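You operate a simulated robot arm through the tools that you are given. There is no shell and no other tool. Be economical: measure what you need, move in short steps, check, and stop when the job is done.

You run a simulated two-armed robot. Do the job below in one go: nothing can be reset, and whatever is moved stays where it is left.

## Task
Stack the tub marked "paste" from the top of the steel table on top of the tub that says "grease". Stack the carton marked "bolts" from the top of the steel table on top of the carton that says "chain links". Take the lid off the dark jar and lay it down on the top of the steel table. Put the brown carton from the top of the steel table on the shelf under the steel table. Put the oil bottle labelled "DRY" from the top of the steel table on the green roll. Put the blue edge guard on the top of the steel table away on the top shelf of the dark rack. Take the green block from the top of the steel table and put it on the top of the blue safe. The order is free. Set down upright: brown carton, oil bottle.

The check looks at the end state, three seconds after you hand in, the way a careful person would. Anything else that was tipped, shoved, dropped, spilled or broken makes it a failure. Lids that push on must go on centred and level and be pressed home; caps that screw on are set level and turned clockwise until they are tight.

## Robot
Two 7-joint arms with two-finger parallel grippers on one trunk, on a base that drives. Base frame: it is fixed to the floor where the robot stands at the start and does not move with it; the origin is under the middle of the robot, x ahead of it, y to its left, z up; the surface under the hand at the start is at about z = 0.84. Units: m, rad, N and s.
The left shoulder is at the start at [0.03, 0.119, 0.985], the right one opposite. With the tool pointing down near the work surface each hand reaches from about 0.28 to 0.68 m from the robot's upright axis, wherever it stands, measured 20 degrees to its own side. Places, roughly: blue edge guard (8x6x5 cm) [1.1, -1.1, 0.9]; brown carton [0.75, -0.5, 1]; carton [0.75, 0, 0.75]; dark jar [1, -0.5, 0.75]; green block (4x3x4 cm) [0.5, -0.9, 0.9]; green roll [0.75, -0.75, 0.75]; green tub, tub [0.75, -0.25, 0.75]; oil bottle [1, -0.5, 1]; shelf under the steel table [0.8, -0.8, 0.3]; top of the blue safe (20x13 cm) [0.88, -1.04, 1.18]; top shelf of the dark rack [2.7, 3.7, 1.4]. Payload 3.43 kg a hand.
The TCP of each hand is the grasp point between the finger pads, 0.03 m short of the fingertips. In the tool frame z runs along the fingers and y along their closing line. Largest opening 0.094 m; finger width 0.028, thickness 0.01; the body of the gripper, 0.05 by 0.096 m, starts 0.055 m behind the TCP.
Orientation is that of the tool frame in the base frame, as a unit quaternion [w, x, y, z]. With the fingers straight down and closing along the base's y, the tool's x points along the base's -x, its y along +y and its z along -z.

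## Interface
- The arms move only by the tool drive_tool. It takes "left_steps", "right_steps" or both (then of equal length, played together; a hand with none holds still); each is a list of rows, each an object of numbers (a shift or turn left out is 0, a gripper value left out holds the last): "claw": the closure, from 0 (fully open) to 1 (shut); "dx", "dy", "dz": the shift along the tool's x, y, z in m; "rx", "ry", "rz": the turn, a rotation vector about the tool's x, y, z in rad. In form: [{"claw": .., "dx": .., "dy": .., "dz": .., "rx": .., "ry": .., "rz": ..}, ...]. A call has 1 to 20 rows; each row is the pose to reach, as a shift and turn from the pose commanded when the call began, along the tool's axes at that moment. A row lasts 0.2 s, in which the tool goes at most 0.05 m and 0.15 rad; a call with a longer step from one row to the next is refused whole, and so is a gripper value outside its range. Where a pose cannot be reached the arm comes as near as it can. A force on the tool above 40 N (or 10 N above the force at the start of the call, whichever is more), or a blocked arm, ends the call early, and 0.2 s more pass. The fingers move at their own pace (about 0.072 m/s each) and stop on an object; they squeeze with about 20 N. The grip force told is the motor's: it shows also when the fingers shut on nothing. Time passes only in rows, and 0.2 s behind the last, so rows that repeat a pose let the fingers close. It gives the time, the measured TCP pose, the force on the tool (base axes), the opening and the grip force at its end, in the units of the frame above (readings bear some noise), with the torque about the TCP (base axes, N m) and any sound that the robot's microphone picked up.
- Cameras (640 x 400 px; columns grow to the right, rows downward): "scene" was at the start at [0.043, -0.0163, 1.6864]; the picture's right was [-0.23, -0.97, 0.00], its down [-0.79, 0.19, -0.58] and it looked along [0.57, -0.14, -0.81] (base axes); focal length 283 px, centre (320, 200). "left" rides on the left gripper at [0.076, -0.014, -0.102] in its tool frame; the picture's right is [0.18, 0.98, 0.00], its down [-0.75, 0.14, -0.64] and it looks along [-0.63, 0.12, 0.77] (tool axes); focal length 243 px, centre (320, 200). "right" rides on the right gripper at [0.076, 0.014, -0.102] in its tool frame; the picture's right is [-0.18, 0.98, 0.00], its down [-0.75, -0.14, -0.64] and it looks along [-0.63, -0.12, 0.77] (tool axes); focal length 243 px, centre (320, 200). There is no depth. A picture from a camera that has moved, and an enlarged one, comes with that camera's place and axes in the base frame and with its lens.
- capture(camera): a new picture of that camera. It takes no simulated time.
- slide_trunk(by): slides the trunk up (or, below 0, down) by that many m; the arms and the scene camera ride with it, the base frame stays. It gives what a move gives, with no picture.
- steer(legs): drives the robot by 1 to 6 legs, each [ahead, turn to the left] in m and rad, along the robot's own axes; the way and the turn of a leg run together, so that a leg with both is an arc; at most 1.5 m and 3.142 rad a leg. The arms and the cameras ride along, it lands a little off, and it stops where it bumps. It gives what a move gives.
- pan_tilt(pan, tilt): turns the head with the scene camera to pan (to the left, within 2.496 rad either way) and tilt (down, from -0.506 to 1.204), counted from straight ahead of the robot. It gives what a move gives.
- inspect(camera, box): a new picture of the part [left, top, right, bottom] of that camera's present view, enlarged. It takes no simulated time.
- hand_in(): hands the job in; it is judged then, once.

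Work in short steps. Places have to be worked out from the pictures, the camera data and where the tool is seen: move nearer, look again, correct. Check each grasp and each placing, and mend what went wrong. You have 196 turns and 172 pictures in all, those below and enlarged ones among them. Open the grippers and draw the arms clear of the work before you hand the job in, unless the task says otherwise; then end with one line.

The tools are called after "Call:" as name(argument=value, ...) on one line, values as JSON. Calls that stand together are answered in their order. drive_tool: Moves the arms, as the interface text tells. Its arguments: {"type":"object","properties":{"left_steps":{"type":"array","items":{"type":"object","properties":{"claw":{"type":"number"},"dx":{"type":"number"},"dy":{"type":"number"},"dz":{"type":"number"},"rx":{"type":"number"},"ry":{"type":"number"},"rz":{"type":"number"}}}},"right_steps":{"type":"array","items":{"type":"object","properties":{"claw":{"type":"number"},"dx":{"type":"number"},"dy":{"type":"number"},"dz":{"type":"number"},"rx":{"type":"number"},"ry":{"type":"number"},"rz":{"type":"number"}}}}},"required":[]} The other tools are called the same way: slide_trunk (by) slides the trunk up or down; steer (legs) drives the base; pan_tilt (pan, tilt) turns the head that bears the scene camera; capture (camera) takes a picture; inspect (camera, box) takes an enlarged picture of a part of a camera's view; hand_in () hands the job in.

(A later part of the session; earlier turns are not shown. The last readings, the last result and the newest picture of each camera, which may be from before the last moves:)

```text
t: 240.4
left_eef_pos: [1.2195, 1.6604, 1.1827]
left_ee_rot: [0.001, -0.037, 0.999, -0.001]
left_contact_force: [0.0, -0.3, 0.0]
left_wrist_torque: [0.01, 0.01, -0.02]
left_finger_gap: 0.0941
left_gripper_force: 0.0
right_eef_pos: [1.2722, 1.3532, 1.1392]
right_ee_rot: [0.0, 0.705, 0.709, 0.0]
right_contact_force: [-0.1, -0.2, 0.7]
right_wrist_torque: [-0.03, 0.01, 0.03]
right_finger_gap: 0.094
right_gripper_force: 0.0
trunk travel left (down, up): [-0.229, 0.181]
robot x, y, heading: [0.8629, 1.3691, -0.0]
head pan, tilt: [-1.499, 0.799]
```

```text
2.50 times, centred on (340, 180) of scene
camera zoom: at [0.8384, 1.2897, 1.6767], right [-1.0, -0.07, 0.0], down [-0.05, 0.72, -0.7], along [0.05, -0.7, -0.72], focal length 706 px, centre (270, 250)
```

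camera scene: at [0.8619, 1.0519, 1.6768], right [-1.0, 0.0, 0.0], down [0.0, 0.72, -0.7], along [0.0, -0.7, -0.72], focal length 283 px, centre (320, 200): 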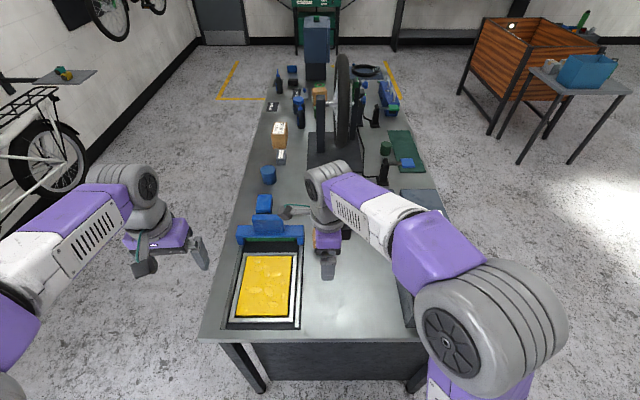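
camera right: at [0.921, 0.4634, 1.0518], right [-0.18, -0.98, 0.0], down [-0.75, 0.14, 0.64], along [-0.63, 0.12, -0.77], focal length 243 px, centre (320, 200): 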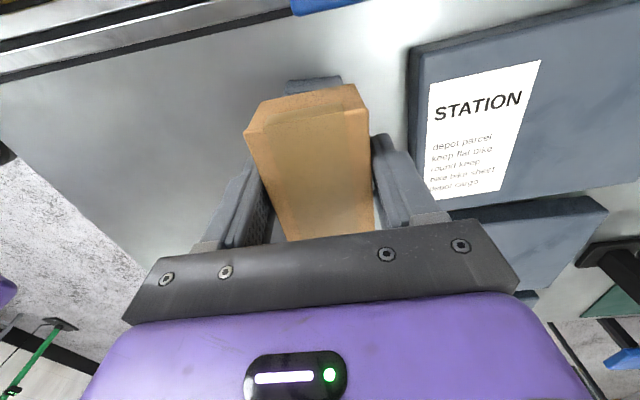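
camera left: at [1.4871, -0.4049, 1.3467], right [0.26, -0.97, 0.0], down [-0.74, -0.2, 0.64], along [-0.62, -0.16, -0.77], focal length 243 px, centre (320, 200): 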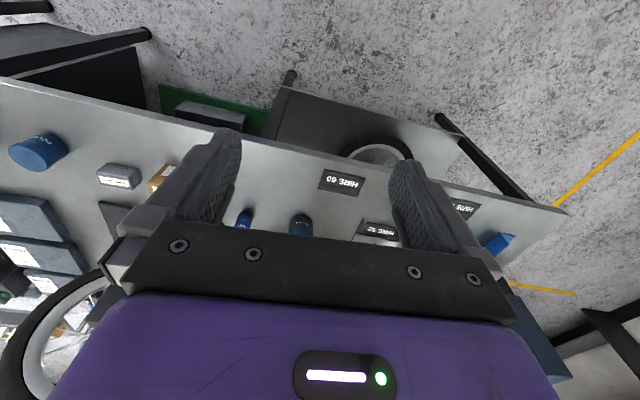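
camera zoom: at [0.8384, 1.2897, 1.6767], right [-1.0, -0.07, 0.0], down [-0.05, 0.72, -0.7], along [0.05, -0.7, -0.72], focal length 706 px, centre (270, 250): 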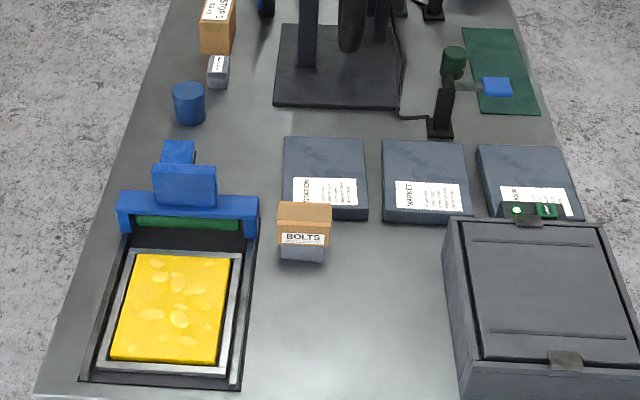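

Bolts are neatly stacked on chain links. Drive to the back station at y≈-0.6.

Call:
steer(legs=[[0.92, 0], [0, -1.57], [1.5, 0], [0.47, 0], [0, -1.571]])

Call:
pan_tilt(pan=0.0, tilt=0.8)

Call:
capture(camera="scene")

Call:
inspect(camera="scene", box=[200, 140, 440, 280])

```text
t: 262.3
left_eef_pos: [1.406, -0.8891, 1.1829]
left_ee_rot: [0.0, 0.999, 0.036, -0.001]
left_contact_force: [0.4, 0.4, -0.2]
left_wrist_torque: [0.0, 0.02, 0.02]
left_finger_gap: 0.094
left_gripper_force: 0.1
right_eef_pos: [1.3527, -0.5827, 1.1402]
right_ee_rot: [0.0, 0.707, -0.707, 0.0]
right_contact_force: [0.2, 0.1, 0.2]
right_wrist_torque: [-0.01, 0.01, 0.02]
right_finger_gap: 0.0942
right_gripper_force: 0.1
trunk travel left (down, up): [-0.229, 0.181]
robot x, y, heading: [1.769, -0.5995, 3.137]
head pan, tilt: [-1.499, 0.799]
```

```text
t: 263.9
left_eef_pos: [1.4047, -0.8893, 1.1831]
left_ee_rot: [-0.001, 0.999, 0.037, -0.001]
left_contact_force: [-0.2, 0.6, -0.1]
left_wrist_torque: [0.01, 0.0, -0.01]
left_finger_gap: 0.0941
left_gripper_force: 0.0
right_eef_pos: [1.3527, -0.5832, 1.1396]
right_ee_rot: [0.0, -0.707, 0.707, 0.0]
right_contact_force: [0.7, -1.4, 0.3]
right_wrist_torque: [0.0, -0.01, 0.04]
right_finger_gap: 0.0941
right_gripper_force: 0.0
trunk travel left (down, up): [-0.229, 0.181]
robot x, y, heading: [1.7645, -0.5999, 3.136]
head pan, tilt: [0.0, 0.799]
```

```text
89 pictures are left
camera scene: at [1.7171, -0.6005, 1.6767], right [0.01, 1.0, 0.0], down [0.72, 0.0, -0.7], along [-0.7, 0.0, -0.72], focal length 283 px, centre (320, 200)
```

scene: 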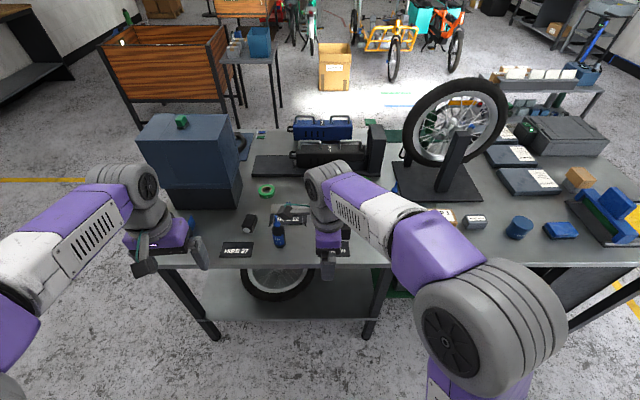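

```text
2.67 times, centred on (320, 210) of scene
camera zoom: at [1.7171, -0.6005, 1.6767], right [0.01, 1.0, 0.0], down [0.72, 0.0, -0.7], along [-0.7, 0.0, -0.72], focal length 754 px, centre (320, 173)
```

zoom: 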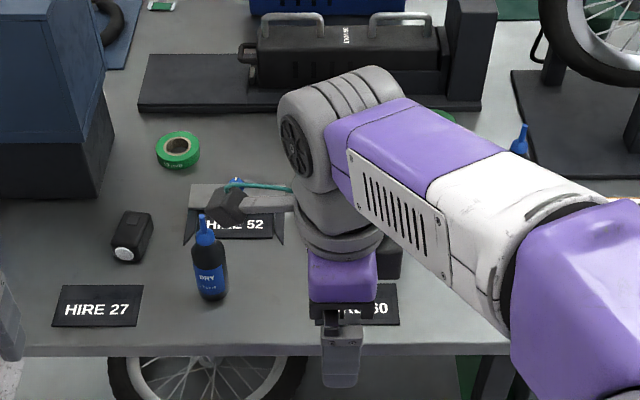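

"DRY" confirmed at ≈(1.10,-0.74); roll at ≈(0.873,-0.822), outer Ø≈7 cm, hole ≈4 cm. Move closer: base to ≈(1.51,-0.72).

Call:
steer(legs=[[0, 0.45], [0.27, 0], [0, -0.445]])

Call:
capture(camera="scene")

Call:
capture(camera="left")

```text
t: 268.4
left_eef_pos: [1.1614, -1.0059, 1.1827]
left_ee_rot: [-0.001, 0.999, 0.037, -0.001]
left_contact_force: [-0.2, -0.1, 0.1]
left_wrist_torque: [-0.06, 0.0, -0.03]
left_finger_gap: 0.0938
left_gripper_force: 0.1
right_eef_pos: [1.1085, -0.6993, 1.1391]
right_ee_rot: [0.0, 0.707, -0.707, -0.001]
right_contact_force: [-0.1, 0.4, -0.8]
right_wrist_torque: [0.01, 0.0, 0.0]
right_finger_gap: 0.0938
right_gripper_force: 0.1
trunk travel left (down, up): [-0.229, 0.181]
robot x, y, heading: [1.5233, -0.7166, 3.14]
head pan, tilt: [0.0, 0.799]
```

```text
87 pictures are left
camera scene: at [1.4734, -0.7156, 1.6767], right [0.0, 1.0, 0.0], down [0.72, 0.0, -0.7], along [-0.7, 0.0, -0.72], focal length 283 px, centre (320, 200)
```

scene: 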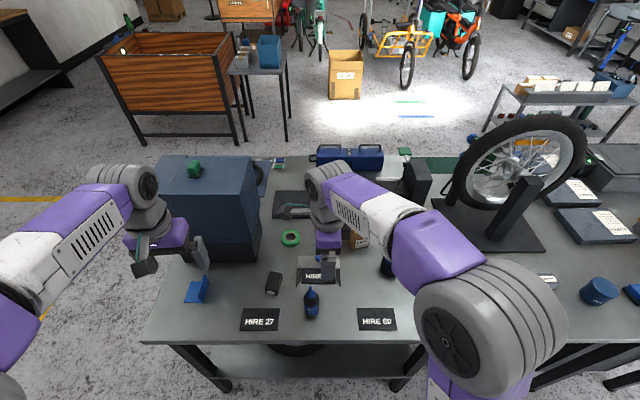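

```text
86 pictures are left
camera left: at [1.2366, -0.9863, 1.2868], right [0.26, -0.97, 0.0], down [-0.74, -0.2, 0.64], along [-0.62, -0.16, -0.77], focal length 243 px, centre (320, 200)
```

left: 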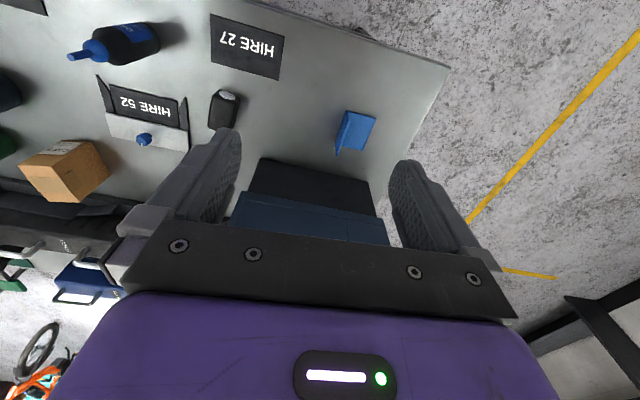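

Bottle at ≈(1.115,-0.738), top z≈0.965. Move the right hand out of the way and bring the left hand above the bottle.

Call:
drive_tool(right_steps=[{"dx": -0.03, "dy": -0.02, "dz": -0.02}, {"dx": -0.06, "dy": -0.04, "dz": -0.04}, {"dx": -0.1, "dy": -0.06, "dz": -0.06}, {"dx": -0.14, "dy": -0.08, "dz": -0.08}, {"dx": -0.18, "dy": -0.1, "dz": -0.08}, {"dx": -0.2, "dy": -0.12, "dz": -0.08}, {"dx": -0.2, "dy": -0.12, "dz": -0.08}, {"dx": -0.2, "dy": -0.12, "dz": -0.08}, {"dx": -0.2, "dy": -0.12, "dz": -0.08}], left_steps=[{"dy": -0.01}, {"dy": -0.02}, {"dy": -0.03}, {"dy": -0.07}, {"dy": -0.11, "dx": -0.01}, {"dy": -0.15, "dx": -0.015}, {"dy": -0.19, "dx": -0.02, "dz": 0.02}, {"dy": -0.23, "dx": -0.025, "dz": 0.04}, {"dy": -0.268, "dx": -0.026, "dz": 0.06}])

Call:
capture(camera="left")

```text
t: 270.4
left_eef_pos: [1.1158, -0.7382, 1.1231]
left_ee_rot: [-0.001, 0.999, 0.036, -0.001]
left_contact_force: [0.1, 0.0, 0.2]
left_wrist_torque: [-0.02, -0.01, -0.03]
left_finger_gap: 0.0941
left_gripper_force: 0.1
right_eef_pos: [1.2286, -0.4983, 1.2183]
right_ee_rot: [0.001, 0.708, -0.707, 0.001]
right_contact_force: [0.2, -1.0, -0.1]
right_wrist_torque: [0.02, 0.03, -0.01]
right_finger_gap: 0.0939
right_gripper_force: 0.0
trunk travel left (down, up): [-0.229, 0.181]
robot x, y, heading: [1.5237, -0.7161, 3.139]
head pan, tilt: [0.0, 0.799]
```

```text
85 pictures are left
camera left: at [1.1901, -0.7192, 1.2276], right [0.26, -0.97, 0.0], down [-0.74, -0.2, 0.64], along [-0.62, -0.16, -0.77], focal length 243 px, centre (320, 200)
```

left: 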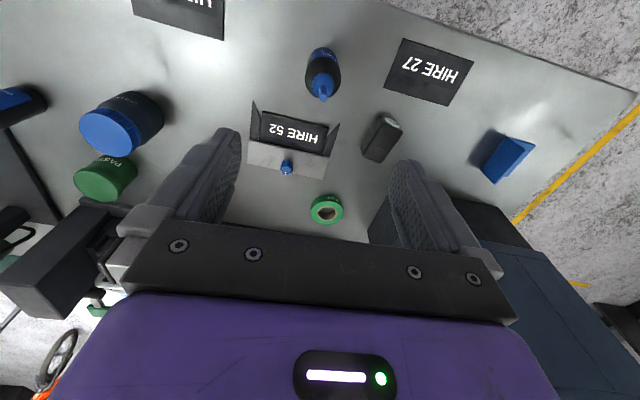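

Bottle at (1.115,-0.740). Lower to TCP z≈0.918 around the bottle body.

Call:
drive_tool(left_steps=[{"dz": 0.04, "dy": 0.002}, {"dz": 0.08, "dy": 0.002}, {"dz": 0.12, "dy": 0.002}, {"dz": 0.15, "dy": 0.002}, {"dz": 0.175, "dy": 0.002}, {"dz": 0.19, "dy": 0.002}])

Call:
capture(camera="left")

Call:
inspect(camera="scene", box=[240, 220, 400, 330])

```text
t: 271.8
left_eef_pos: [1.1169, -0.7403, 0.9345]
left_ee_rot: [-0.002, 0.999, 0.036, -0.002]
left_contact_force: [0.7, -0.5, 7.1]
left_wrist_torque: [0.06, 0.01, -0.01]
left_finger_gap: 0.0937
left_gripper_force: 0.1
right_eef_pos: [1.2315, -0.4989, 1.2197]
right_ee_rot: [0.0, 0.707, -0.707, 0.0]
right_contact_force: [-0.6, 0.1, 0.3]
right_wrist_torque: [0.0, 0.05, 0.02]
right_finger_gap: 0.0939
right_gripper_force: 0.1
trunk travel left (down, up): [-0.229, 0.181]
robot x, y, heading: [1.5201, -0.7157, 3.141]
head pan, tilt: [0.0, 0.799]
```

```text
84 pictures are left
camera left: at [1.1915, -0.7221, 1.0384], right [0.26, -0.97, 0.0], down [-0.74, -0.2, 0.64], along [-0.62, -0.16, -0.76], focal length 243 px, centre (320, 200)
```

left: 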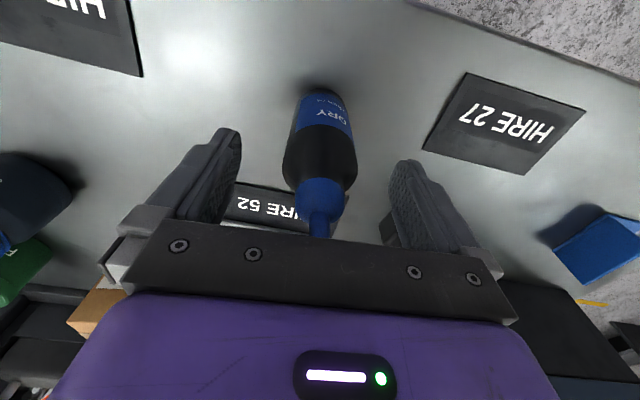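

```text
3.64 times, centred on (320, 275) of scene
camera zoom: at [1.4745, -0.7159, 1.6769], right [0.0, 1.0, 0.0], down [0.72, 0.0, -0.7], along [-0.7, 0.0, -0.72], focal length 1028 px, centre (320, -73)
```

zoom: 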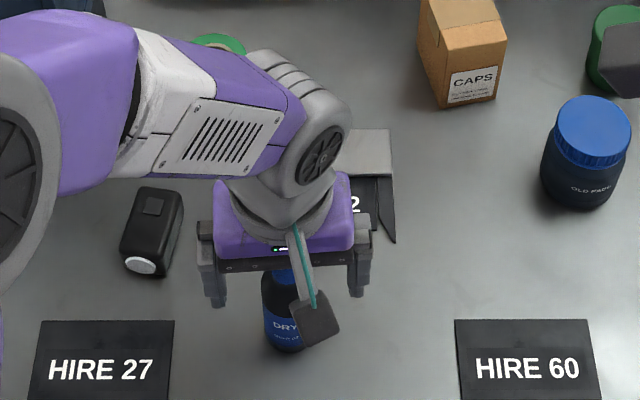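

Palm touches the nozzle (7 N). Raise 4 mm and close on the body.

Call:
drive_tool(left_steps=[{"dz": -0.004}, {"dz": -0.004, "claw": 1}, {"dz": -0.004}, {"dz": -0.004}, {"dz": -0.004}, {"dz": -0.004}])

Call:
capture(camera="left")

```text
t: 273.2
left_eef_pos: [1.1158, -0.7404, 0.9381]
left_ee_rot: [-0.002, 0.999, 0.037, -0.001]
left_contact_force: [0.3, -0.6, -0.5]
left_wrist_torque: [0.02, 0.01, 0.0]
left_finger_gap: 0.041
left_gripper_force: 20.1
right_eef_pos: [1.2299, -0.4987, 1.2199]
right_ee_rot: [0.0, 0.708, -0.707, 0.0]
right_contact_force: [0.7, -0.1, -0.2]
right_wrist_torque: [-0.02, 0.01, 0.02]
right_finger_gap: 0.0942
right_gripper_force: 0.1
trunk travel left (down, up): [-0.229, 0.181]
robot x, y, heading: [1.5194, -0.7188, 3.137]
head pan, tilt: [0.0, 0.799]
```

```text
82 pictures are left
camera left: at [1.1911, -0.7223, 1.0418], right [0.26, -0.97, 0.0], down [-0.74, -0.2, 0.64], along [-0.62, -0.16, -0.77], focal length 243 px, centre (320, 200)
```

left: 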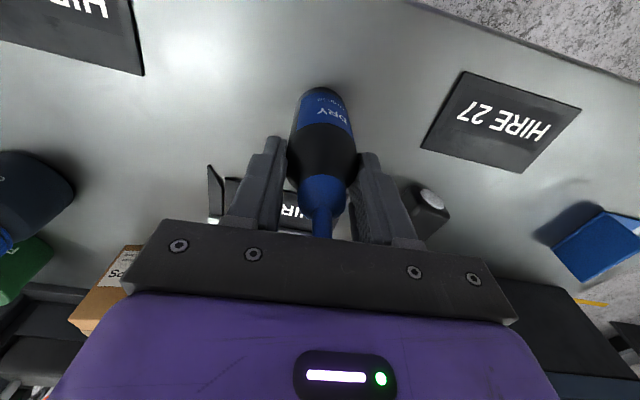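

Gripped. Lift to z≈1.12, then shift the base 10 cm toward +y so the forearm stays clear of the safe.

Call:
drive_tool(left_steps=[{"dz": -0.02}, {"dz": -0.05}, {"dz": -0.09}, {"dz": -0.13}, {"dz": -0.17}, {"dz": -0.19}])

Call:
steer(legs=[[-0.15, 0], [0, -0.5], [0.215, 0], [0, 0.503]])

Call:
capture(camera="scene")

Call:
capture(camera="left")

```text
t: 274.6
left_eef_pos: [1.1174, -0.7417, 1.128]
left_ee_rot: [-0.001, 0.999, 0.037, -0.001]
left_contact_force: [0.7, 0.2, -0.6]
left_wrist_torque: [-0.04, -0.03, -0.04]
left_finger_gap: 0.0409
left_gripper_force: 20.2
right_eef_pos: [1.2298, -0.5012, 1.2193]
right_ee_rot: [0.0, 0.707, -0.707, 0.0]
right_contact_force: [-0.8, 0.6, -0.4]
right_wrist_torque: [0.02, 0.0, 0.0]
right_finger_gap: 0.094
right_gripper_force: 0.1
trunk travel left (down, up): [-0.229, 0.181]
robot x, y, heading: [1.5233, -0.7177, 3.138]
head pan, tilt: [0.0, 0.799]
```

```text
t: 280.1
left_eef_pos: [1.0798, -0.6397, 1.1273]
left_ee_rot: [-0.001, 0.999, 0.037, -0.001]
left_contact_force: [0.1, -0.5, -0.4]
left_wrist_torque: [0.02, -0.01, 0.01]
left_finger_gap: 0.0408
left_gripper_force: 19.7
right_eef_pos: [1.192, -0.3974, 1.2191]
right_ee_rot: [0.001, 0.709, -0.705, 0.001]
right_contact_force: [0.3, -0.1, -0.7]
right_wrist_torque: [0.01, 0.03, -0.03]
right_finger_gap: 0.0938
right_gripper_force: 0.1
trunk travel left (down, up): [-0.229, 0.181]
robot x, y, heading: [1.4847, -0.6101, 3.142]
head pan, tilt: [0.0, 0.799]
```

```text
81 pictures are left
camera scene: at [1.4352, -0.613, 1.6767], right [0.0, 1.0, 0.0], down [0.72, 0.0, -0.7], along [-0.7, 0.0, -0.72], focal length 283 px, centre (320, 200)
```

scene: 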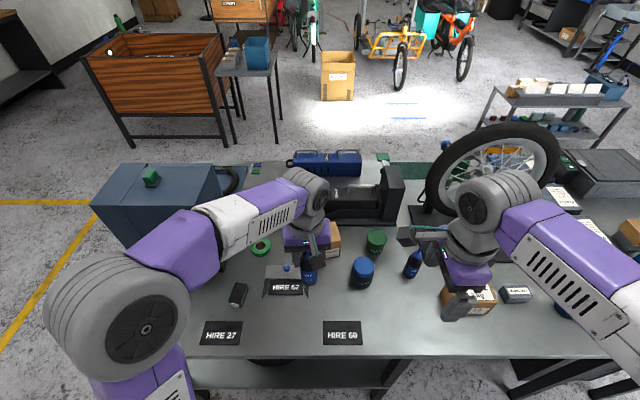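

```text
80 pictures are left
camera left: at [1.1535, -0.6207, 1.2318], right [0.26, -0.97, 0.0], down [-0.74, -0.2, 0.64], along [-0.62, -0.16, -0.77], focal length 243 px, centre (320, 200)
```

left: 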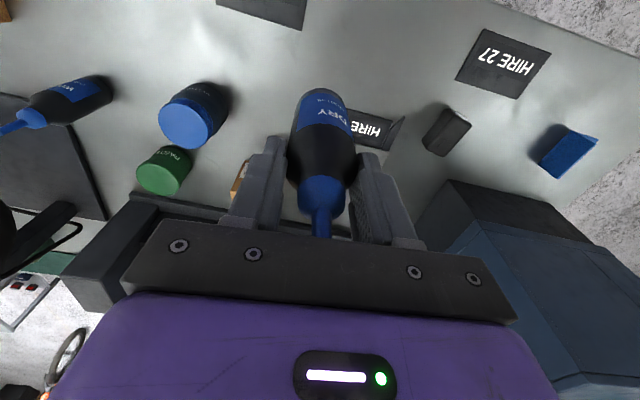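

Call:
inspect(camera="scene", box=[220, 220, 350, 300])

```text
4.92 times, centred on (285, 260) of scene
camera zoom: at [1.4352, -0.613, 1.6767], right [0.0, 1.0, 0.0], down [0.72, 0.0, -0.7], along [-0.7, 0.0, -0.72], focal length 1391 px, centre (492, -95)
```

zoom: 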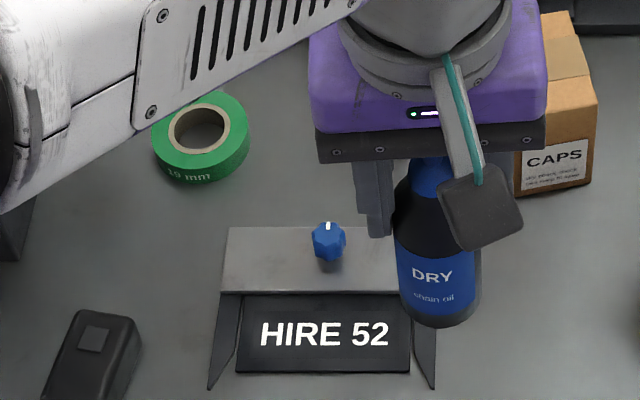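

Bottle Ø≈4.3 cm vs hole ≈4.0 cm: it will stand on the ring. Move toward the roll, stopping short to look.

Call:
drive_tool(left_steps=[{"dx": -0.03, "dy": 0.03}, {"dx": -0.06, "dy": 0.06}, {"dx": -0.09, "dy": 0.09}, {"dx": -0.12, "dy": 0.12}, {"dx": -0.15, "dy": 0.148}, {"dx": -0.161, "dy": 0.148}])

Call:
capture(camera="left")

Call:
capture(camera="scene")

```text
t: 281.5
left_eef_pos: [0.9288, -0.8002, 1.1289]
left_ee_rot: [-0.001, 0.999, 0.038, -0.001]
left_contact_force: [-0.8, -0.8, -1.2]
left_wrist_torque: [-0.02, -0.01, -0.02]
left_finger_gap: 0.0409
left_gripper_force: 19.4
right_eef_pos: [1.1919, -0.3962, 1.2199]
right_ee_rot: [0.0, 0.709, -0.705, 0.001]
right_contact_force: [-0.2, 0.2, 0.1]
right_wrist_torque: [-0.01, 0.0, 0.01]
right_finger_gap: 0.0939
right_gripper_force: 0.0
trunk travel left (down, up): [-0.229, 0.181]
robot x, y, heading: [1.4843, -0.6123, 3.141]
head pan, tilt: [0.0, 0.799]
```

```text
78 pictures are left
camera left: at [1.0036, -0.7807, 1.2323], right [0.26, -0.97, 0.0], down [-0.74, -0.2, 0.64], along [-0.62, -0.16, -0.77], focal length 243 px, centre (320, 200)
```

left: 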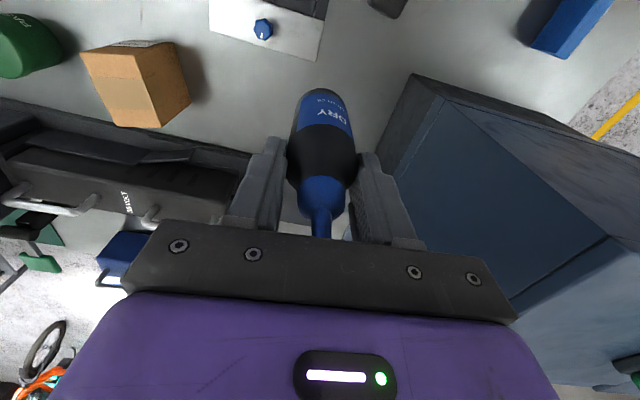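

```text
77 pictures are left
camera scene: at [1.4354, -0.6121, 1.6767], right [0.0, 1.0, 0.0], down [0.72, 0.0, -0.7], along [-0.7, 0.0, -0.72], focal length 283 px, centre (320, 200)
```

scene: 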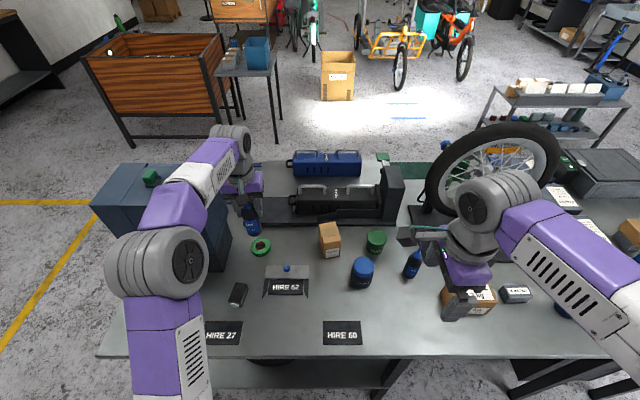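

Use the scene view to compare roll and bottle bottom precisely.

Call:
inspect(camera="scene", box=[215, 190, 305, 270])

```text
5.00 times, centred on (260, 230) of scene
camera zoom: at [1.4354, -0.6121, 1.6767], right [0.0, 1.0, 0.0], down [0.72, 0.0, -0.7], along [-0.7, 0.0, -0.72], focal length 1413 px, centre (620, 50)
```

zoom: 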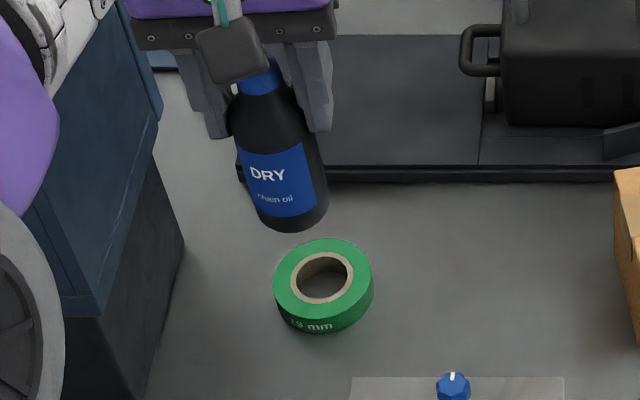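

Roll centre ≈(0.863,-0.818), hole only ≈3 cm. Move above it and lower to ~5 cm clearance.

Call:
drive_tool(left_steps=[{"dx": -0.03, "dy": 0.006}, {"dx": -0.064, "dy": 0.0133}, {"dx": -0.064, "dy": 0.0133, "dz": 0.04}, {"dx": -0.064, "dy": 0.0133, "dz": 0.08}, {"dx": -0.064, "dy": 0.0133, "dz": 0.12}, {"dx": -0.064, "dy": 0.0133, "dz": 0.13}])

Call:
inspect(camera="scene", box=[215, 190, 305, 270])

Call:
capture(camera="left")

```text
t: 282.9
left_eef_pos: [0.8659, -0.8165, 0.9989]
left_ee_rot: [-0.001, 0.999, 0.037, -0.001]
left_contact_force: [-0.8, 0.7, -1.3]
left_wrist_torque: [0.04, 0.0, 0.0]
left_finger_gap: 0.041
left_gripper_force: 19.9
left hand out of reach, approached as far as the arm can: row 2
right_eef_pos: [1.1928, -0.397, 1.2185]
right_ee_rot: [0.0, 0.709, -0.705, 0.0]
right_contact_force: [0.0, -0.4, 0.3]
right_wrist_torque: [-0.02, -0.02, 0.02]
right_finger_gap: 0.094
right_gripper_force: 0.1
trunk travel left (down, up): [-0.229, 0.181]
robot x, y, heading: [1.4828, -0.6094, 3.144]
head pan, tilt: [0.0, 0.799]
```

```text
5.00 times, centred on (260, 230) of scene
camera zoom: at [1.4353, -0.6127, 1.6767], right [0.0, 1.0, 0.0], down [0.72, 0.0, -0.7], along [-0.7, 0.0, -0.72], focal length 1413 px, centre (620, 50)
```

zoom: 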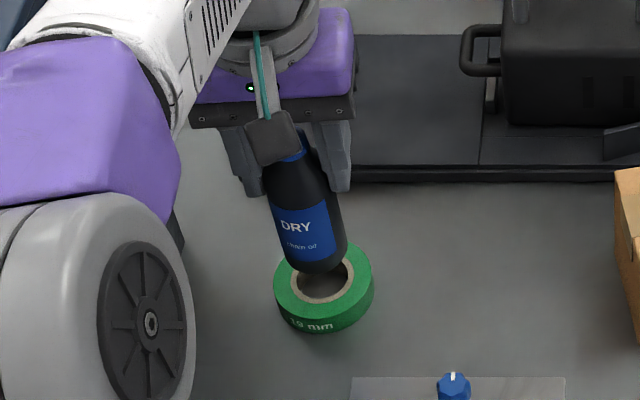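

```text
74 pictures are left
camera left: at [0.9404, -0.7975, 1.1023], right [0.26, -0.97, 0.0], down [-0.74, -0.2, 0.64], along [-0.62, -0.16, -0.77], focal length 243 px, centre (320, 200)
```

left: 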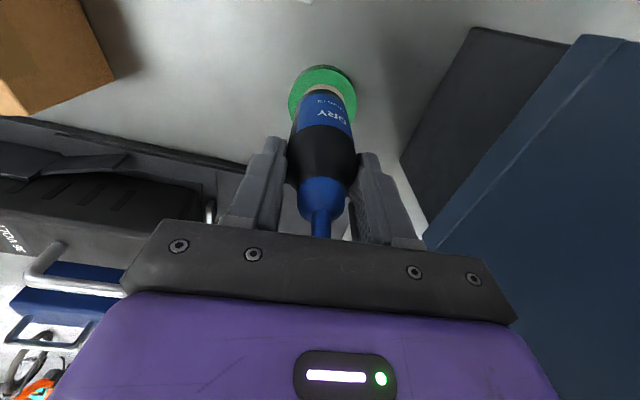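

Estimates put the roll ≈1.2 cm further (x≈0.854). Shift and lower to near contact.

Call:
drive_tool(left_steps=[{"dx": -0.006, "dz": 0.005}, {"dx": -0.012, "dy": 0.001, "dz": 0.012}, {"dx": -0.012, "dy": 0.001, "dz": 0.022}, {"dx": -0.012, "dy": 0.001, "dz": 0.03}])

Call:
inspect(camera="scene", box=[225, 205, 295, 265])

Call:
inspect(camera="left", box=[250, 40, 400, 160])

```text
t: 283.9
left_eef_pos: [0.8544, -0.8166, 0.9677]
left_ee_rot: [-0.002, 0.999, 0.038, -0.001]
left_contact_force: [0.0, -0.2, -1.7]
left_wrist_torque: [-0.02, 0.02, 0.0]
left_finger_gap: 0.0407
left_gripper_force: 19.8
right_eef_pos: [1.1901, -0.3963, 1.219]
right_ee_rot: [0.0, 0.709, -0.706, 0.0]
right_contact_force: [0.6, 0.5, 0.0]
right_wrist_torque: [0.01, 0.0, 0.03]
right_finger_gap: 0.0941
right_gripper_force: 0.0
trunk travel left (down, up): [-0.229, 0.181]
robot x, y, heading: [1.482, -0.608, 3.14]
head pan, tilt: [0.0, 0.799]
```

```text
6.67 times, centred on (260, 235) of scene
camera zoom: at [1.4351, -0.6128, 1.6767], right [0.0, 1.0, 0.0], down [0.72, 0.0, -0.7], along [-0.7, 0.0, -0.72], focal length 1884 px, centre (720, -33)
```

zoom: 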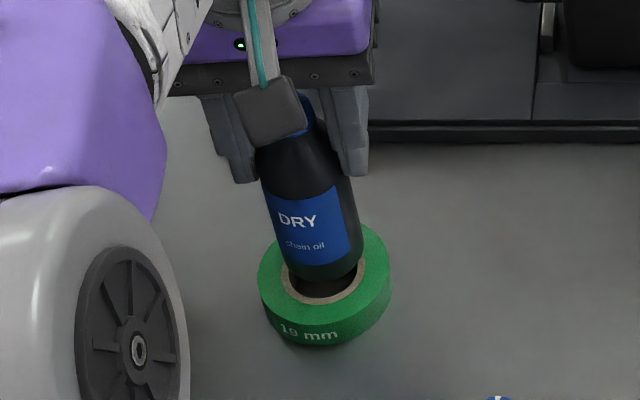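

```text
3.33 times, centred on (325, 100) of left
camera zoom: at [0.9287, -0.7996, 1.0716], right [0.26, -0.97, 0.0], down [-0.74, -0.2, 0.64], along [-0.62, -0.16, -0.77], focal length 809 px, centre (303, 533)
```

zoom: 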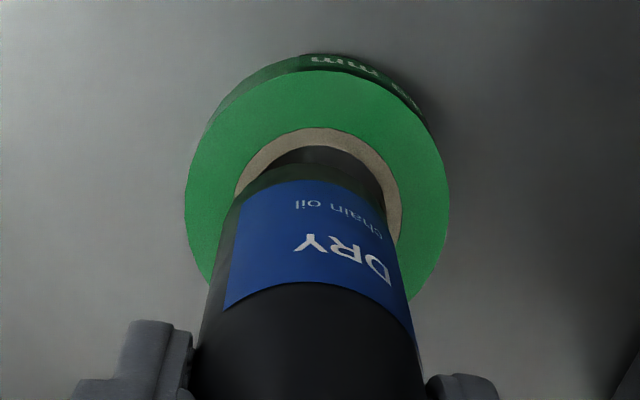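

Wrist view: ring centre ≈0.860, bottle at 0.854. Shift +5 mm and lower gently to contact.

Call:
drive_tool(left_steps=[{"dx": 0.005}, {"dx": 0.005, "dz": 0.004}, {"dx": 0.005, "dz": 0.007}, {"dx": 0.005, "dz": 0.009}])

Call:
drive_tool(left_steps=[{"dz": 0.002}, {"dz": 0.003}, {"dz": 0.003}])

```text
t: 284.9
left_eef_pos: [0.8594, -0.8193, 0.9589]
left_ee_rot: [-0.002, 0.999, 0.037, -0.001]
left_contact_force: [0.5, 0.4, -0.2]
left_wrist_torque: [-0.01, 0.02, 0.0]
left_finger_gap: 0.041
left_gripper_force: 19.8
right_eef_pos: [1.1914, -0.3967, 1.2187]
right_ee_rot: [0.0, 0.708, -0.706, 0.0]
right_contact_force: [0.5, 0.1, -0.5]
right_wrist_torque: [-0.02, -0.02, 0.0]
right_finger_gap: 0.0941
right_gripper_force: 0.1
trunk travel left (down, up): [-0.229, 0.181]
robot x, y, heading: [1.4844, -0.6138, 3.138]
head pan, tilt: [0.0, 0.799]
```

```text
t: 285.7
left_eef_pos: [0.8595, -0.8179, 0.956]
left_ee_rot: [-0.001, 0.999, 0.037, -0.001]
left_contact_force: [0.0, 0.5, 2.5]
left_wrist_torque: [-0.05, 0.0, 0.02]
left_finger_gap: 0.0409
left_gripper_force: 19.8
right_eef_pos: [1.1921, -0.3959, 1.2199]
right_ee_rot: [0.0, 0.708, -0.706, 0.0]
right_contact_force: [-0.4, 0.1, 0.8]
right_wrist_torque: [-0.01, -0.01, 0.03]
right_finger_gap: 0.0937
right_gripper_force: 0.1
trunk travel left (down, up): [-0.229, 0.181]
robot x, y, heading: [1.4822, -0.6165, 3.139]
head pan, tilt: [0.0, 0.799]
```

Contact made. Open and rise straight up, then retract.

Call:
drive_tool(left_steps=[{"claw": 0.3}, {"claw": 0}, {"claw": 0}, {"claw": 0}, {"claw": 0}, {"dz": -0.02}, {"dz": -0.06}, {"dz": -0.1}, {"dz": -0.13, "dx": 0.02}, {"dz": -0.15, "dx": 0.05}, {"dz": -0.17, "dx": 0.09, "dy": -0.02}, {"dz": -0.19, "dx": 0.13, "dy": -0.04}, {"dz": -0.21, "dx": 0.17, "dy": -0.06}])

Call:
capture(camera="scene")

Call:
inspect(camera="scene", box=[225, 190, 425, 310])

```text
t: 288.5
left_eef_pos: [1.0265, -0.7462, 1.1654]
left_ee_rot: [-0.001, 0.999, 0.037, -0.001]
left_contact_force: [-0.8, -1.1, 0.4]
left_wrist_torque: [-0.01, 0.02, 0.01]
left_finger_gap: 0.0938
left_gripper_force: 0.1
right_eef_pos: [1.1934, -0.3961, 1.2196]
right_ee_rot: [0.001, 0.708, -0.706, 0.0]
right_contact_force: [-0.2, 0.4, -1.2]
right_wrist_torque: [0.02, -0.02, 0.0]
right_finger_gap: 0.0939
right_gripper_force: 0.1
trunk travel left (down, up): [-0.229, 0.181]
robot x, y, heading: [1.4849, -0.6127, 3.141]
head pan, tilt: [0.0, 0.799]
```

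```text
71 pictures are left
camera scene: at [1.4373, -0.6122, 1.6768], right [0.0, 1.0, 0.0], down [0.72, 0.0, -0.7], along [-0.7, 0.0, -0.72], focal length 283 px, centre (320, 200)
```

scene: 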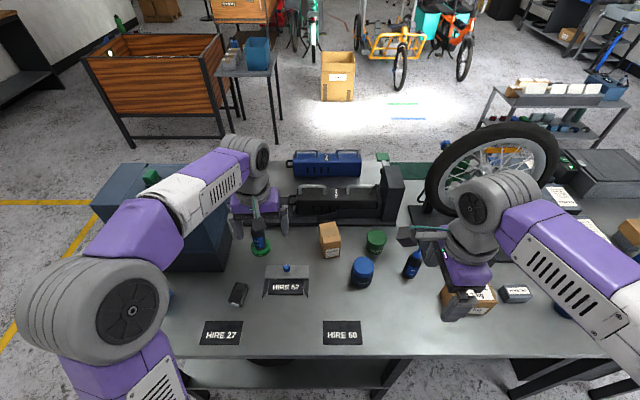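

```text
3.20 times, centred on (325, 250) of scene
camera zoom: at [1.4373, -0.6122, 1.6768], right [0.0, 1.0, 0.0], down [0.72, 0.0, -0.7], along [-0.7, 0.0, -0.72], focal length 904 px, centre (304, 40)
```

zoom: 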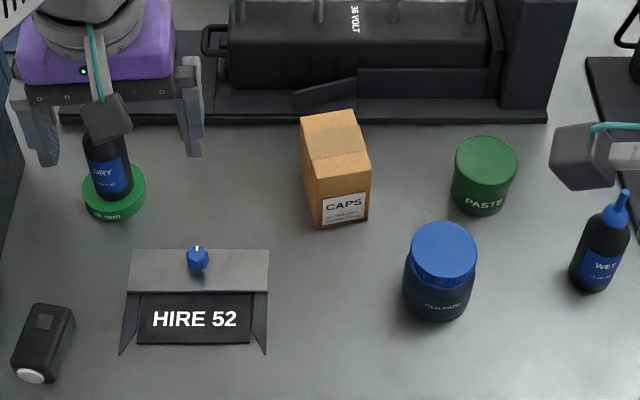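

DRY stands upright on the roll. Next the jar lid: jar ≈(0.967,-0.48), lid top ≈0.908, Ø≈7 cm. Bring the right hand above it.

Call:
drive_tool(right_steps=[{"dx": 0.02, "dy": 0.04}, {"dx": 0.04, "dy": 0.08}, {"dx": 0.06, "dy": 0.12, "dz": 0.01}, {"dx": 0.075, "dy": 0.16, "dz": 0.03}, {"dx": 0.084, "dy": 0.2, "dz": 0.06}, {"dx": 0.084, "dy": 0.228, "dz": 0.1}, {"dx": 0.084, "dy": 0.228, "dz": 0.14}])

Call:
capture(camera="right")

```text
refused: row 5 steps farther than a row can; nothing moved
```

```text
69 pictures are left
camera right: at [1.1791, -0.4725, 1.3232], right [-0.98, 0.18, 0.0], down [0.14, 0.75, 0.64], along [0.11, 0.63, -0.77], focal length 243 px, centre (320, 200)
```

right: 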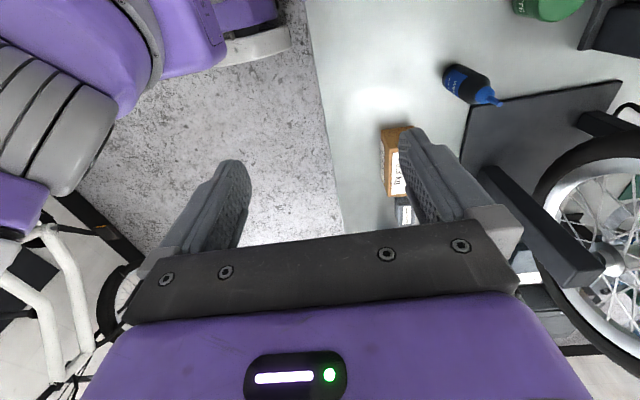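

Call:
drive_tool(right_steps=[{"dx": 0.02, "dy": 0.035}, {"dx": 0.04, "dy": 0.07}, {"dx": 0.06, "dy": 0.105}, {"dx": 0.075, "dy": 0.14, "dz": 0.01}, {"dx": 0.084, "dy": 0.175, "dz": 0.03}, {"dx": 0.084, "dy": 0.205, "dz": 0.06}, {"dx": 0.084, "dy": 0.228, "dz": 0.1}, {"dx": 0.084, "dy": 0.228, "dz": 0.145}])

Call:
capture(camera="right")

Call:
inspect(camera="scene", box=[280, 180, 460, 310])

```text
t: 290.3
left_eef_pos: [1.0242, -0.7463, 1.1641]
left_ee_rot: [-0.001, 0.999, 0.037, -0.001]
left_contact_force: [0.3, -0.5, 0.7]
left_wrist_torque: [0.0, 0.0, 0.02]
left_finger_gap: 0.0938
left_gripper_force: 0.1
right_eef_pos: [0.9632, -0.4819, 1.0748]
right_ee_rot: [0.0, 0.708, -0.706, 0.0]
right_contact_force: [0.3, -0.4, 0.2]
right_wrist_torque: [-0.02, -0.01, -0.05]
right_finger_gap: 0.0939
right_gripper_force: 0.1
trunk travel left (down, up): [-0.229, 0.181]
robot x, y, heading: [1.4869, -0.6146, 3.139]
head pan, tilt: [0.0, 0.799]
```

```text
68 pictures are left
camera right: at [0.9489, -0.5581, 1.1774], right [-0.98, 0.18, 0.0], down [0.14, 0.75, 0.64], along [0.11, 0.63, -0.77], focal length 243 px, centre (320, 200)
```

right: 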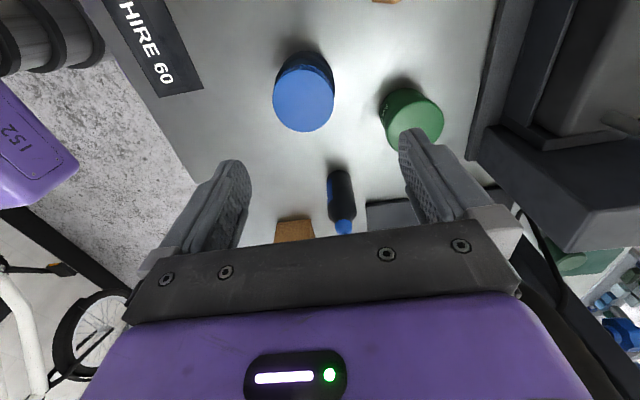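

```text
3.08 times, centred on (370, 245) of scene
camera zoom: at [1.4353, -0.6127, 1.6767], right [0.0, 1.0, 0.0], down [0.72, 0.0, -0.7], along [-0.7, 0.0, -0.72], focal length 870 px, centre (166, 62)
```

zoom: 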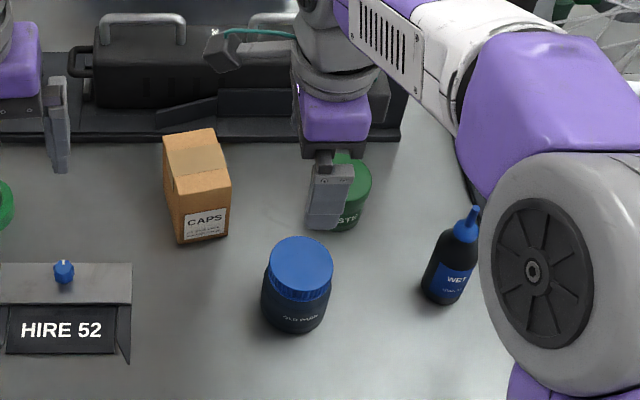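

Lid centre ≈(0.978,-0.480), top z between 0.91 and 0.94. Align and descend to z≈0.96, then look.

Call:
drive_tool(right_steps=[{"dy": -0.015, "dz": 0.03}, {"dy": -0.015, "dz": 0.06}, {"dy": -0.015, "dz": 0.09}, {"dy": -0.015, "dz": 0.11}])

Call:
capture(camera="right")

Call:
inspect(camera="scene", box=[320, 200, 420, 290])

```text
t: 291.3
left_eef_pos: [1.0244, -0.745, 1.1644]
left_ee_rot: [-0.001, 0.999, 0.038, -0.001]
left_contact_force: [0.6, -0.2, -0.1]
left_wrist_torque: [-0.01, -0.03, 0.01]
left_finger_gap: 0.0938
left_gripper_force: 0.2
right_eef_pos: [0.9788, -0.4819, 0.9642]
right_ee_rot: [0.0, 0.708, -0.706, 0.0]
right_contact_force: [0.6, 0.3, 0.5]
right_wrist_torque: [-0.01, 0.0, 0.01]
right_finger_gap: 0.0941
right_gripper_force: 0.1
trunk travel left (down, up): [-0.229, 0.181]
robot x, y, heading: [1.484, -0.6142, 3.137]
head pan, tilt: [0.0, 0.799]
```

```text
66 pictures are left
camera right: at [0.9648, -0.5585, 1.0676], right [-0.98, 0.18, 0.0], down [0.14, 0.75, 0.64], along [0.12, 0.63, -0.77], focal length 243 px, centre (320, 200)
```

right: 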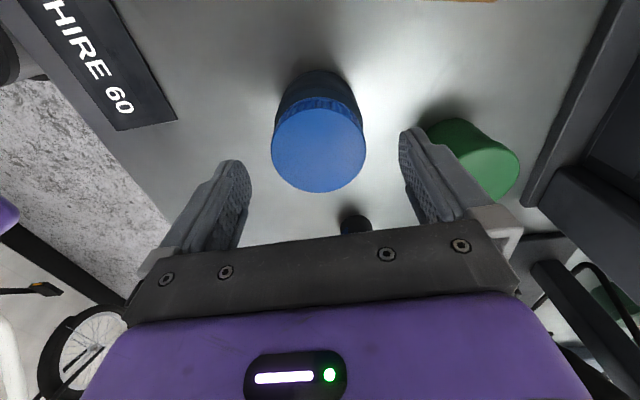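

```text
4.44 times, centred on (370, 245) of scene
camera zoom: at [1.4351, -0.6127, 1.6767], right [0.0, 1.0, 0.0], down [0.72, 0.0, -0.7], along [-0.7, 0.0, -0.72], focal length 1256 px, centre (98, 0)
```

zoom: 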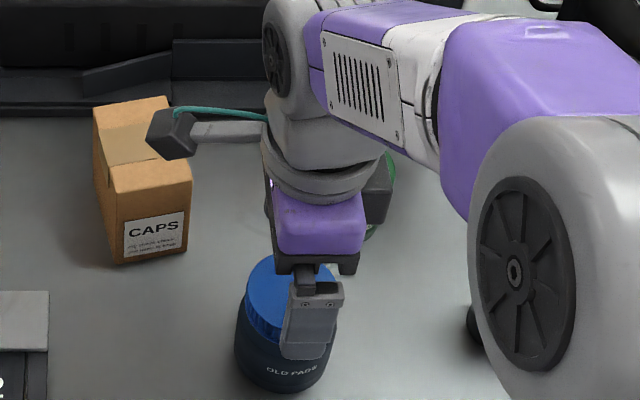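

Lid: centre (0.979,-0.486), top z≈0.93, Ø≈6 cm. Lower to TCP 0.943 and close on the lid skirt.

Call:
drive_tool(right_steps=[{"dx": 0.004, "dz": 0.01}, {"dx": 0.004, "dz": 0.021}, {"dx": 0.004, "dz": 0.021, "claw": 1}, {"dx": 0.004, "dz": 0.021}, {"dx": 0.004, "dz": 0.021}, {"dx": 0.004, "dz": 0.021}])

Call:
drive_tool(right_steps=[{"rz": -0.1}, {"rz": -0.2}, {"rz": -0.3}])

Call:
capture(camera="right")

```text
t: 292.7
left_eef_pos: [1.0241, -0.7474, 1.1651]
left_ee_rot: [-0.001, 0.999, 0.038, 0.0]
left_contact_force: [-0.1, -0.1, 0.3]
left_wrist_torque: [0.01, 0.05, -0.01]
left_finger_gap: 0.0941
left_gripper_force: 0.1
right_eef_pos: [0.9791, -0.4867, 0.9439]
right_ee_rot: [-0.001, 0.709, -0.705, 0.001]
right_contact_force: [1.2, 0.9, 0.6]
right_wrist_torque: [0.01, -0.03, -0.01]
right_finger_gap: 0.0598
right_gripper_force: 19.8
trunk travel left (down, up): [-0.229, 0.181]
robot x, y, heading: [1.4826, -0.6155, 3.144]
head pan, tilt: [0.0, 0.799]
```

```text
t: 293.5
left_eef_pos: [1.0251, -0.7458, 1.1635]
left_ee_rot: [0.0, 0.999, 0.038, 0.0]
left_contact_force: [0.6, 0.4, 0.5]
left_wrist_torque: [0.0, 0.0, 0.03]
left_finger_gap: 0.094
left_gripper_force: 0.2
right_eef_pos: [0.9799, -0.4858, 0.9435]
right_ee_rot: [0.0, 0.807, -0.59, 0.0]
right_contact_force: [-0.9, -0.6, -0.4]
right_wrist_torque: [0.06, -0.03, -0.02]
right_finger_gap: 0.06
right_gripper_force: 19.5
trunk travel left (down, up): [-0.229, 0.181]
robot x, y, heading: [1.4851, -0.6108, 3.14]
head pan, tilt: [0.0, 0.799]
```

```text
64 pictures are left
camera right: at [0.9882, -0.5631, 1.0472], right [-0.99, -0.12, 0.0], down [-0.09, 0.76, 0.64], along [-0.08, 0.64, -0.77], focal length 243 px, centre (320, 200)
```

right: 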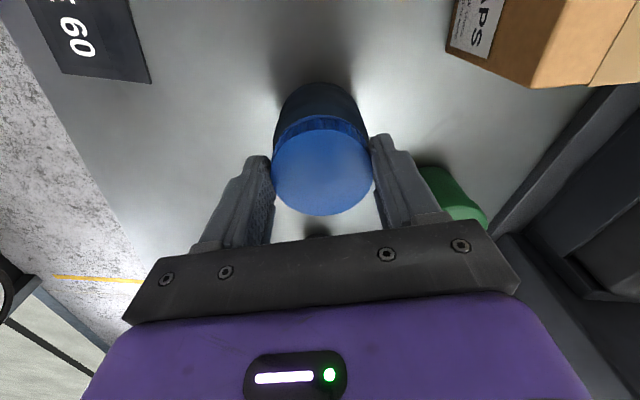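

Almost no torque. Check if the jar body turned or just the lid.

Call:
inspect(camera="scene", box=[320, 200, 420, 290])

```text
4.44 times, centred on (370, 245) of scene
camera zoom: at [1.4355, -0.6126, 1.6767], right [0.0, 1.0, 0.0], down [0.72, 0.0, -0.7], along [-0.7, 0.0, -0.72], focal length 1256 px, centre (98, 0)
```

zoom: 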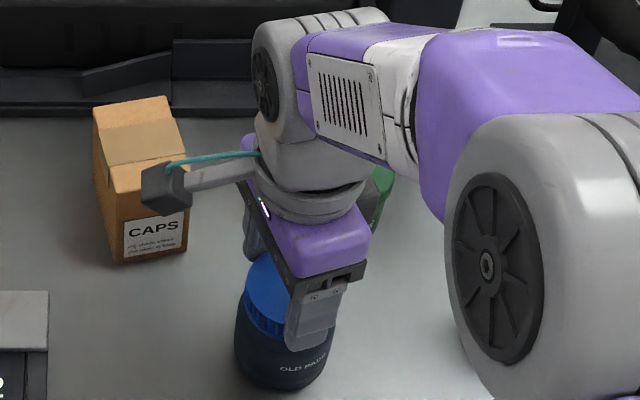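

The jar turned along with the lid. Test for a press-on lid: lift a few mm and check the force.

Call:
drive_tool(right_steps=[{"dz": -0.003}, {"dz": -0.006}, {"dz": -0.009}, {"dz": -0.012}])

Call:
inspect(camera="right", box=[220, 60, 430, 230])

```text
t: 294.5
left_eef_pos: [1.0252, -0.7461, 1.1635]
left_ee_rot: [-0.001, 0.999, 0.038, -0.002]
left_contact_force: [0.8, 0.1, 0.6]
left_wrist_torque: [0.02, 0.0, 0.01]
left_finger_gap: 0.0939
left_gripper_force: 0.0
right_eef_pos: [0.9794, -0.4861, 0.9552]
right_ee_rot: [0.0, 0.806, -0.592, 0.0]
right_contact_force: [0.1, 0.3, -2.6]
right_wrist_torque: [0.01, 0.0, 0.0]
right_finger_gap: 0.0599
right_gripper_force: 19.9
trunk travel left (down, up): [-0.229, 0.181]
robot x, y, heading: [1.4852, -0.6169, 3.139]
head pan, tilt: [0.0, 0.799]
```

```text
2.35 times, centred on (325, 145) of right
camera zoom: at [0.9882, -0.5629, 1.0593], right [-0.99, -0.12, 0.0], down [-0.09, 0.76, 0.64], along [-0.08, 0.64, -0.77], focal length 571 px, centre (308, 329)
```

zoom: 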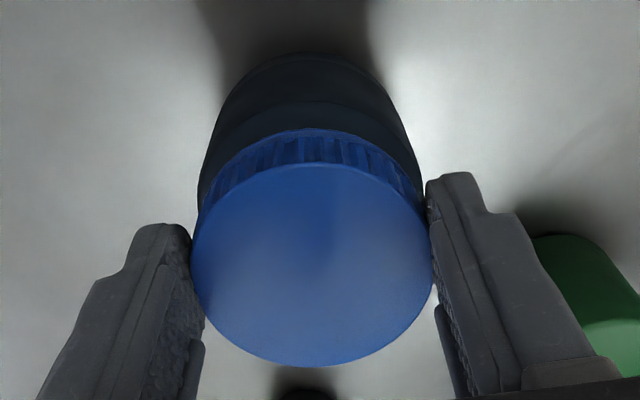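

The jar lifts with the lid (2.6 N), so I need two hands. Set the jar back down, open, rise, and turn the right hand to the opposite yaw (camera toward +y) so that the left hand can hold the jar from the −y side.

Call:
drive_tool(right_steps=[{"dz": 0.006}, {"dz": 0.0125}, {"dz": 0.0125, "claw": 0}, {"dz": 0.0125}, {"dz": 0.0125}, {"dz": 0.0125}, {"dz": -0.03}, {"dz": -0.07}, {"dz": -0.11}])

Call:
drive_tool(right_steps=[{"rz": -0.142}, {"rz": -0.284}, {"rz": -0.426}, {"rz": -0.568}, {"rz": -0.71}, {"rz": -0.852}, {"rz": -0.994}, {"rz": -1.136}, {"rz": -1.278}, {"rz": -1.42}, {"rz": -1.562}, {"rz": -1.704}, {"rz": -1.846}, {"rz": -1.988}, {"rz": -2.13}, {"rz": -2.272}, {"rz": -2.414}, {"rz": -2.556}, {"rz": -2.698}, {"rz": -2.84}])

Call:
capture(camera="scene")

```text
t: 296.5
left_eef_pos: [1.0253, -0.7472, 1.1647]
left_ee_rot: [-0.002, 0.999, 0.038, -0.001]
left_contact_force: [-0.4, -0.1, 0.2]
left_wrist_torque: [0.02, 0.02, 0.03]
left_finger_gap: 0.0936
left_gripper_force: 0.0
right_eef_pos: [0.9799, -0.486, 1.0657]
right_ee_rot: [0.001, 0.807, -0.591, 0.001]
right_contact_force: [0.7, 0.0, -0.1]
right_wrist_torque: [-0.01, -0.01, -0.03]
right_finger_gap: 0.0939
right_gripper_force: 0.0
trunk travel left (down, up): [-0.229, 0.181]
robot x, y, heading: [1.4853, -0.6163, 3.137]
head pan, tilt: [0.0, 0.799]
```

```text
t: 300.7
left_eef_pos: [1.0254, -0.7471, 1.1656]
left_ee_rot: [-0.001, 0.999, 0.038, -0.002]
left_contact_force: [0.7, 0.5, 0.1]
left_wrist_torque: [0.01, 0.04, 0.02]
left_finger_gap: 0.0938
left_gripper_force: 0.1
right_eef_pos: [0.9792, -0.485, 1.0645]
right_ee_rot: [0.001, 0.705, 0.709, 0.0]
right_contact_force: [0.6, -0.2, -0.9]
right_wrist_torque: [0.01, 0.0, 0.01]
right_finger_gap: 0.0941
right_gripper_force: 0.2
trunk travel left (down, up): [-0.229, 0.181]
robot x, y, heading: [1.4844, -0.6148, 3.136]
head pan, tilt: [0.0, 0.799]
```

```text
61 pictures are left
camera scene: at [1.4354, -0.6126, 1.6767], right [0.0, 1.0, 0.0], down [0.72, 0.0, -0.7], along [-0.7, 0.0, -0.72], focal length 283 px, centre (320, 200)
```

scene: 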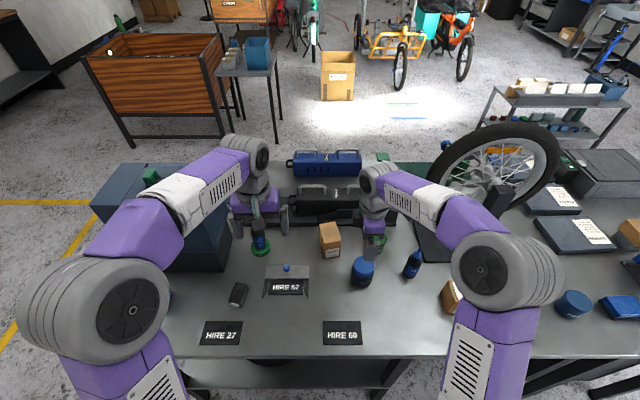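

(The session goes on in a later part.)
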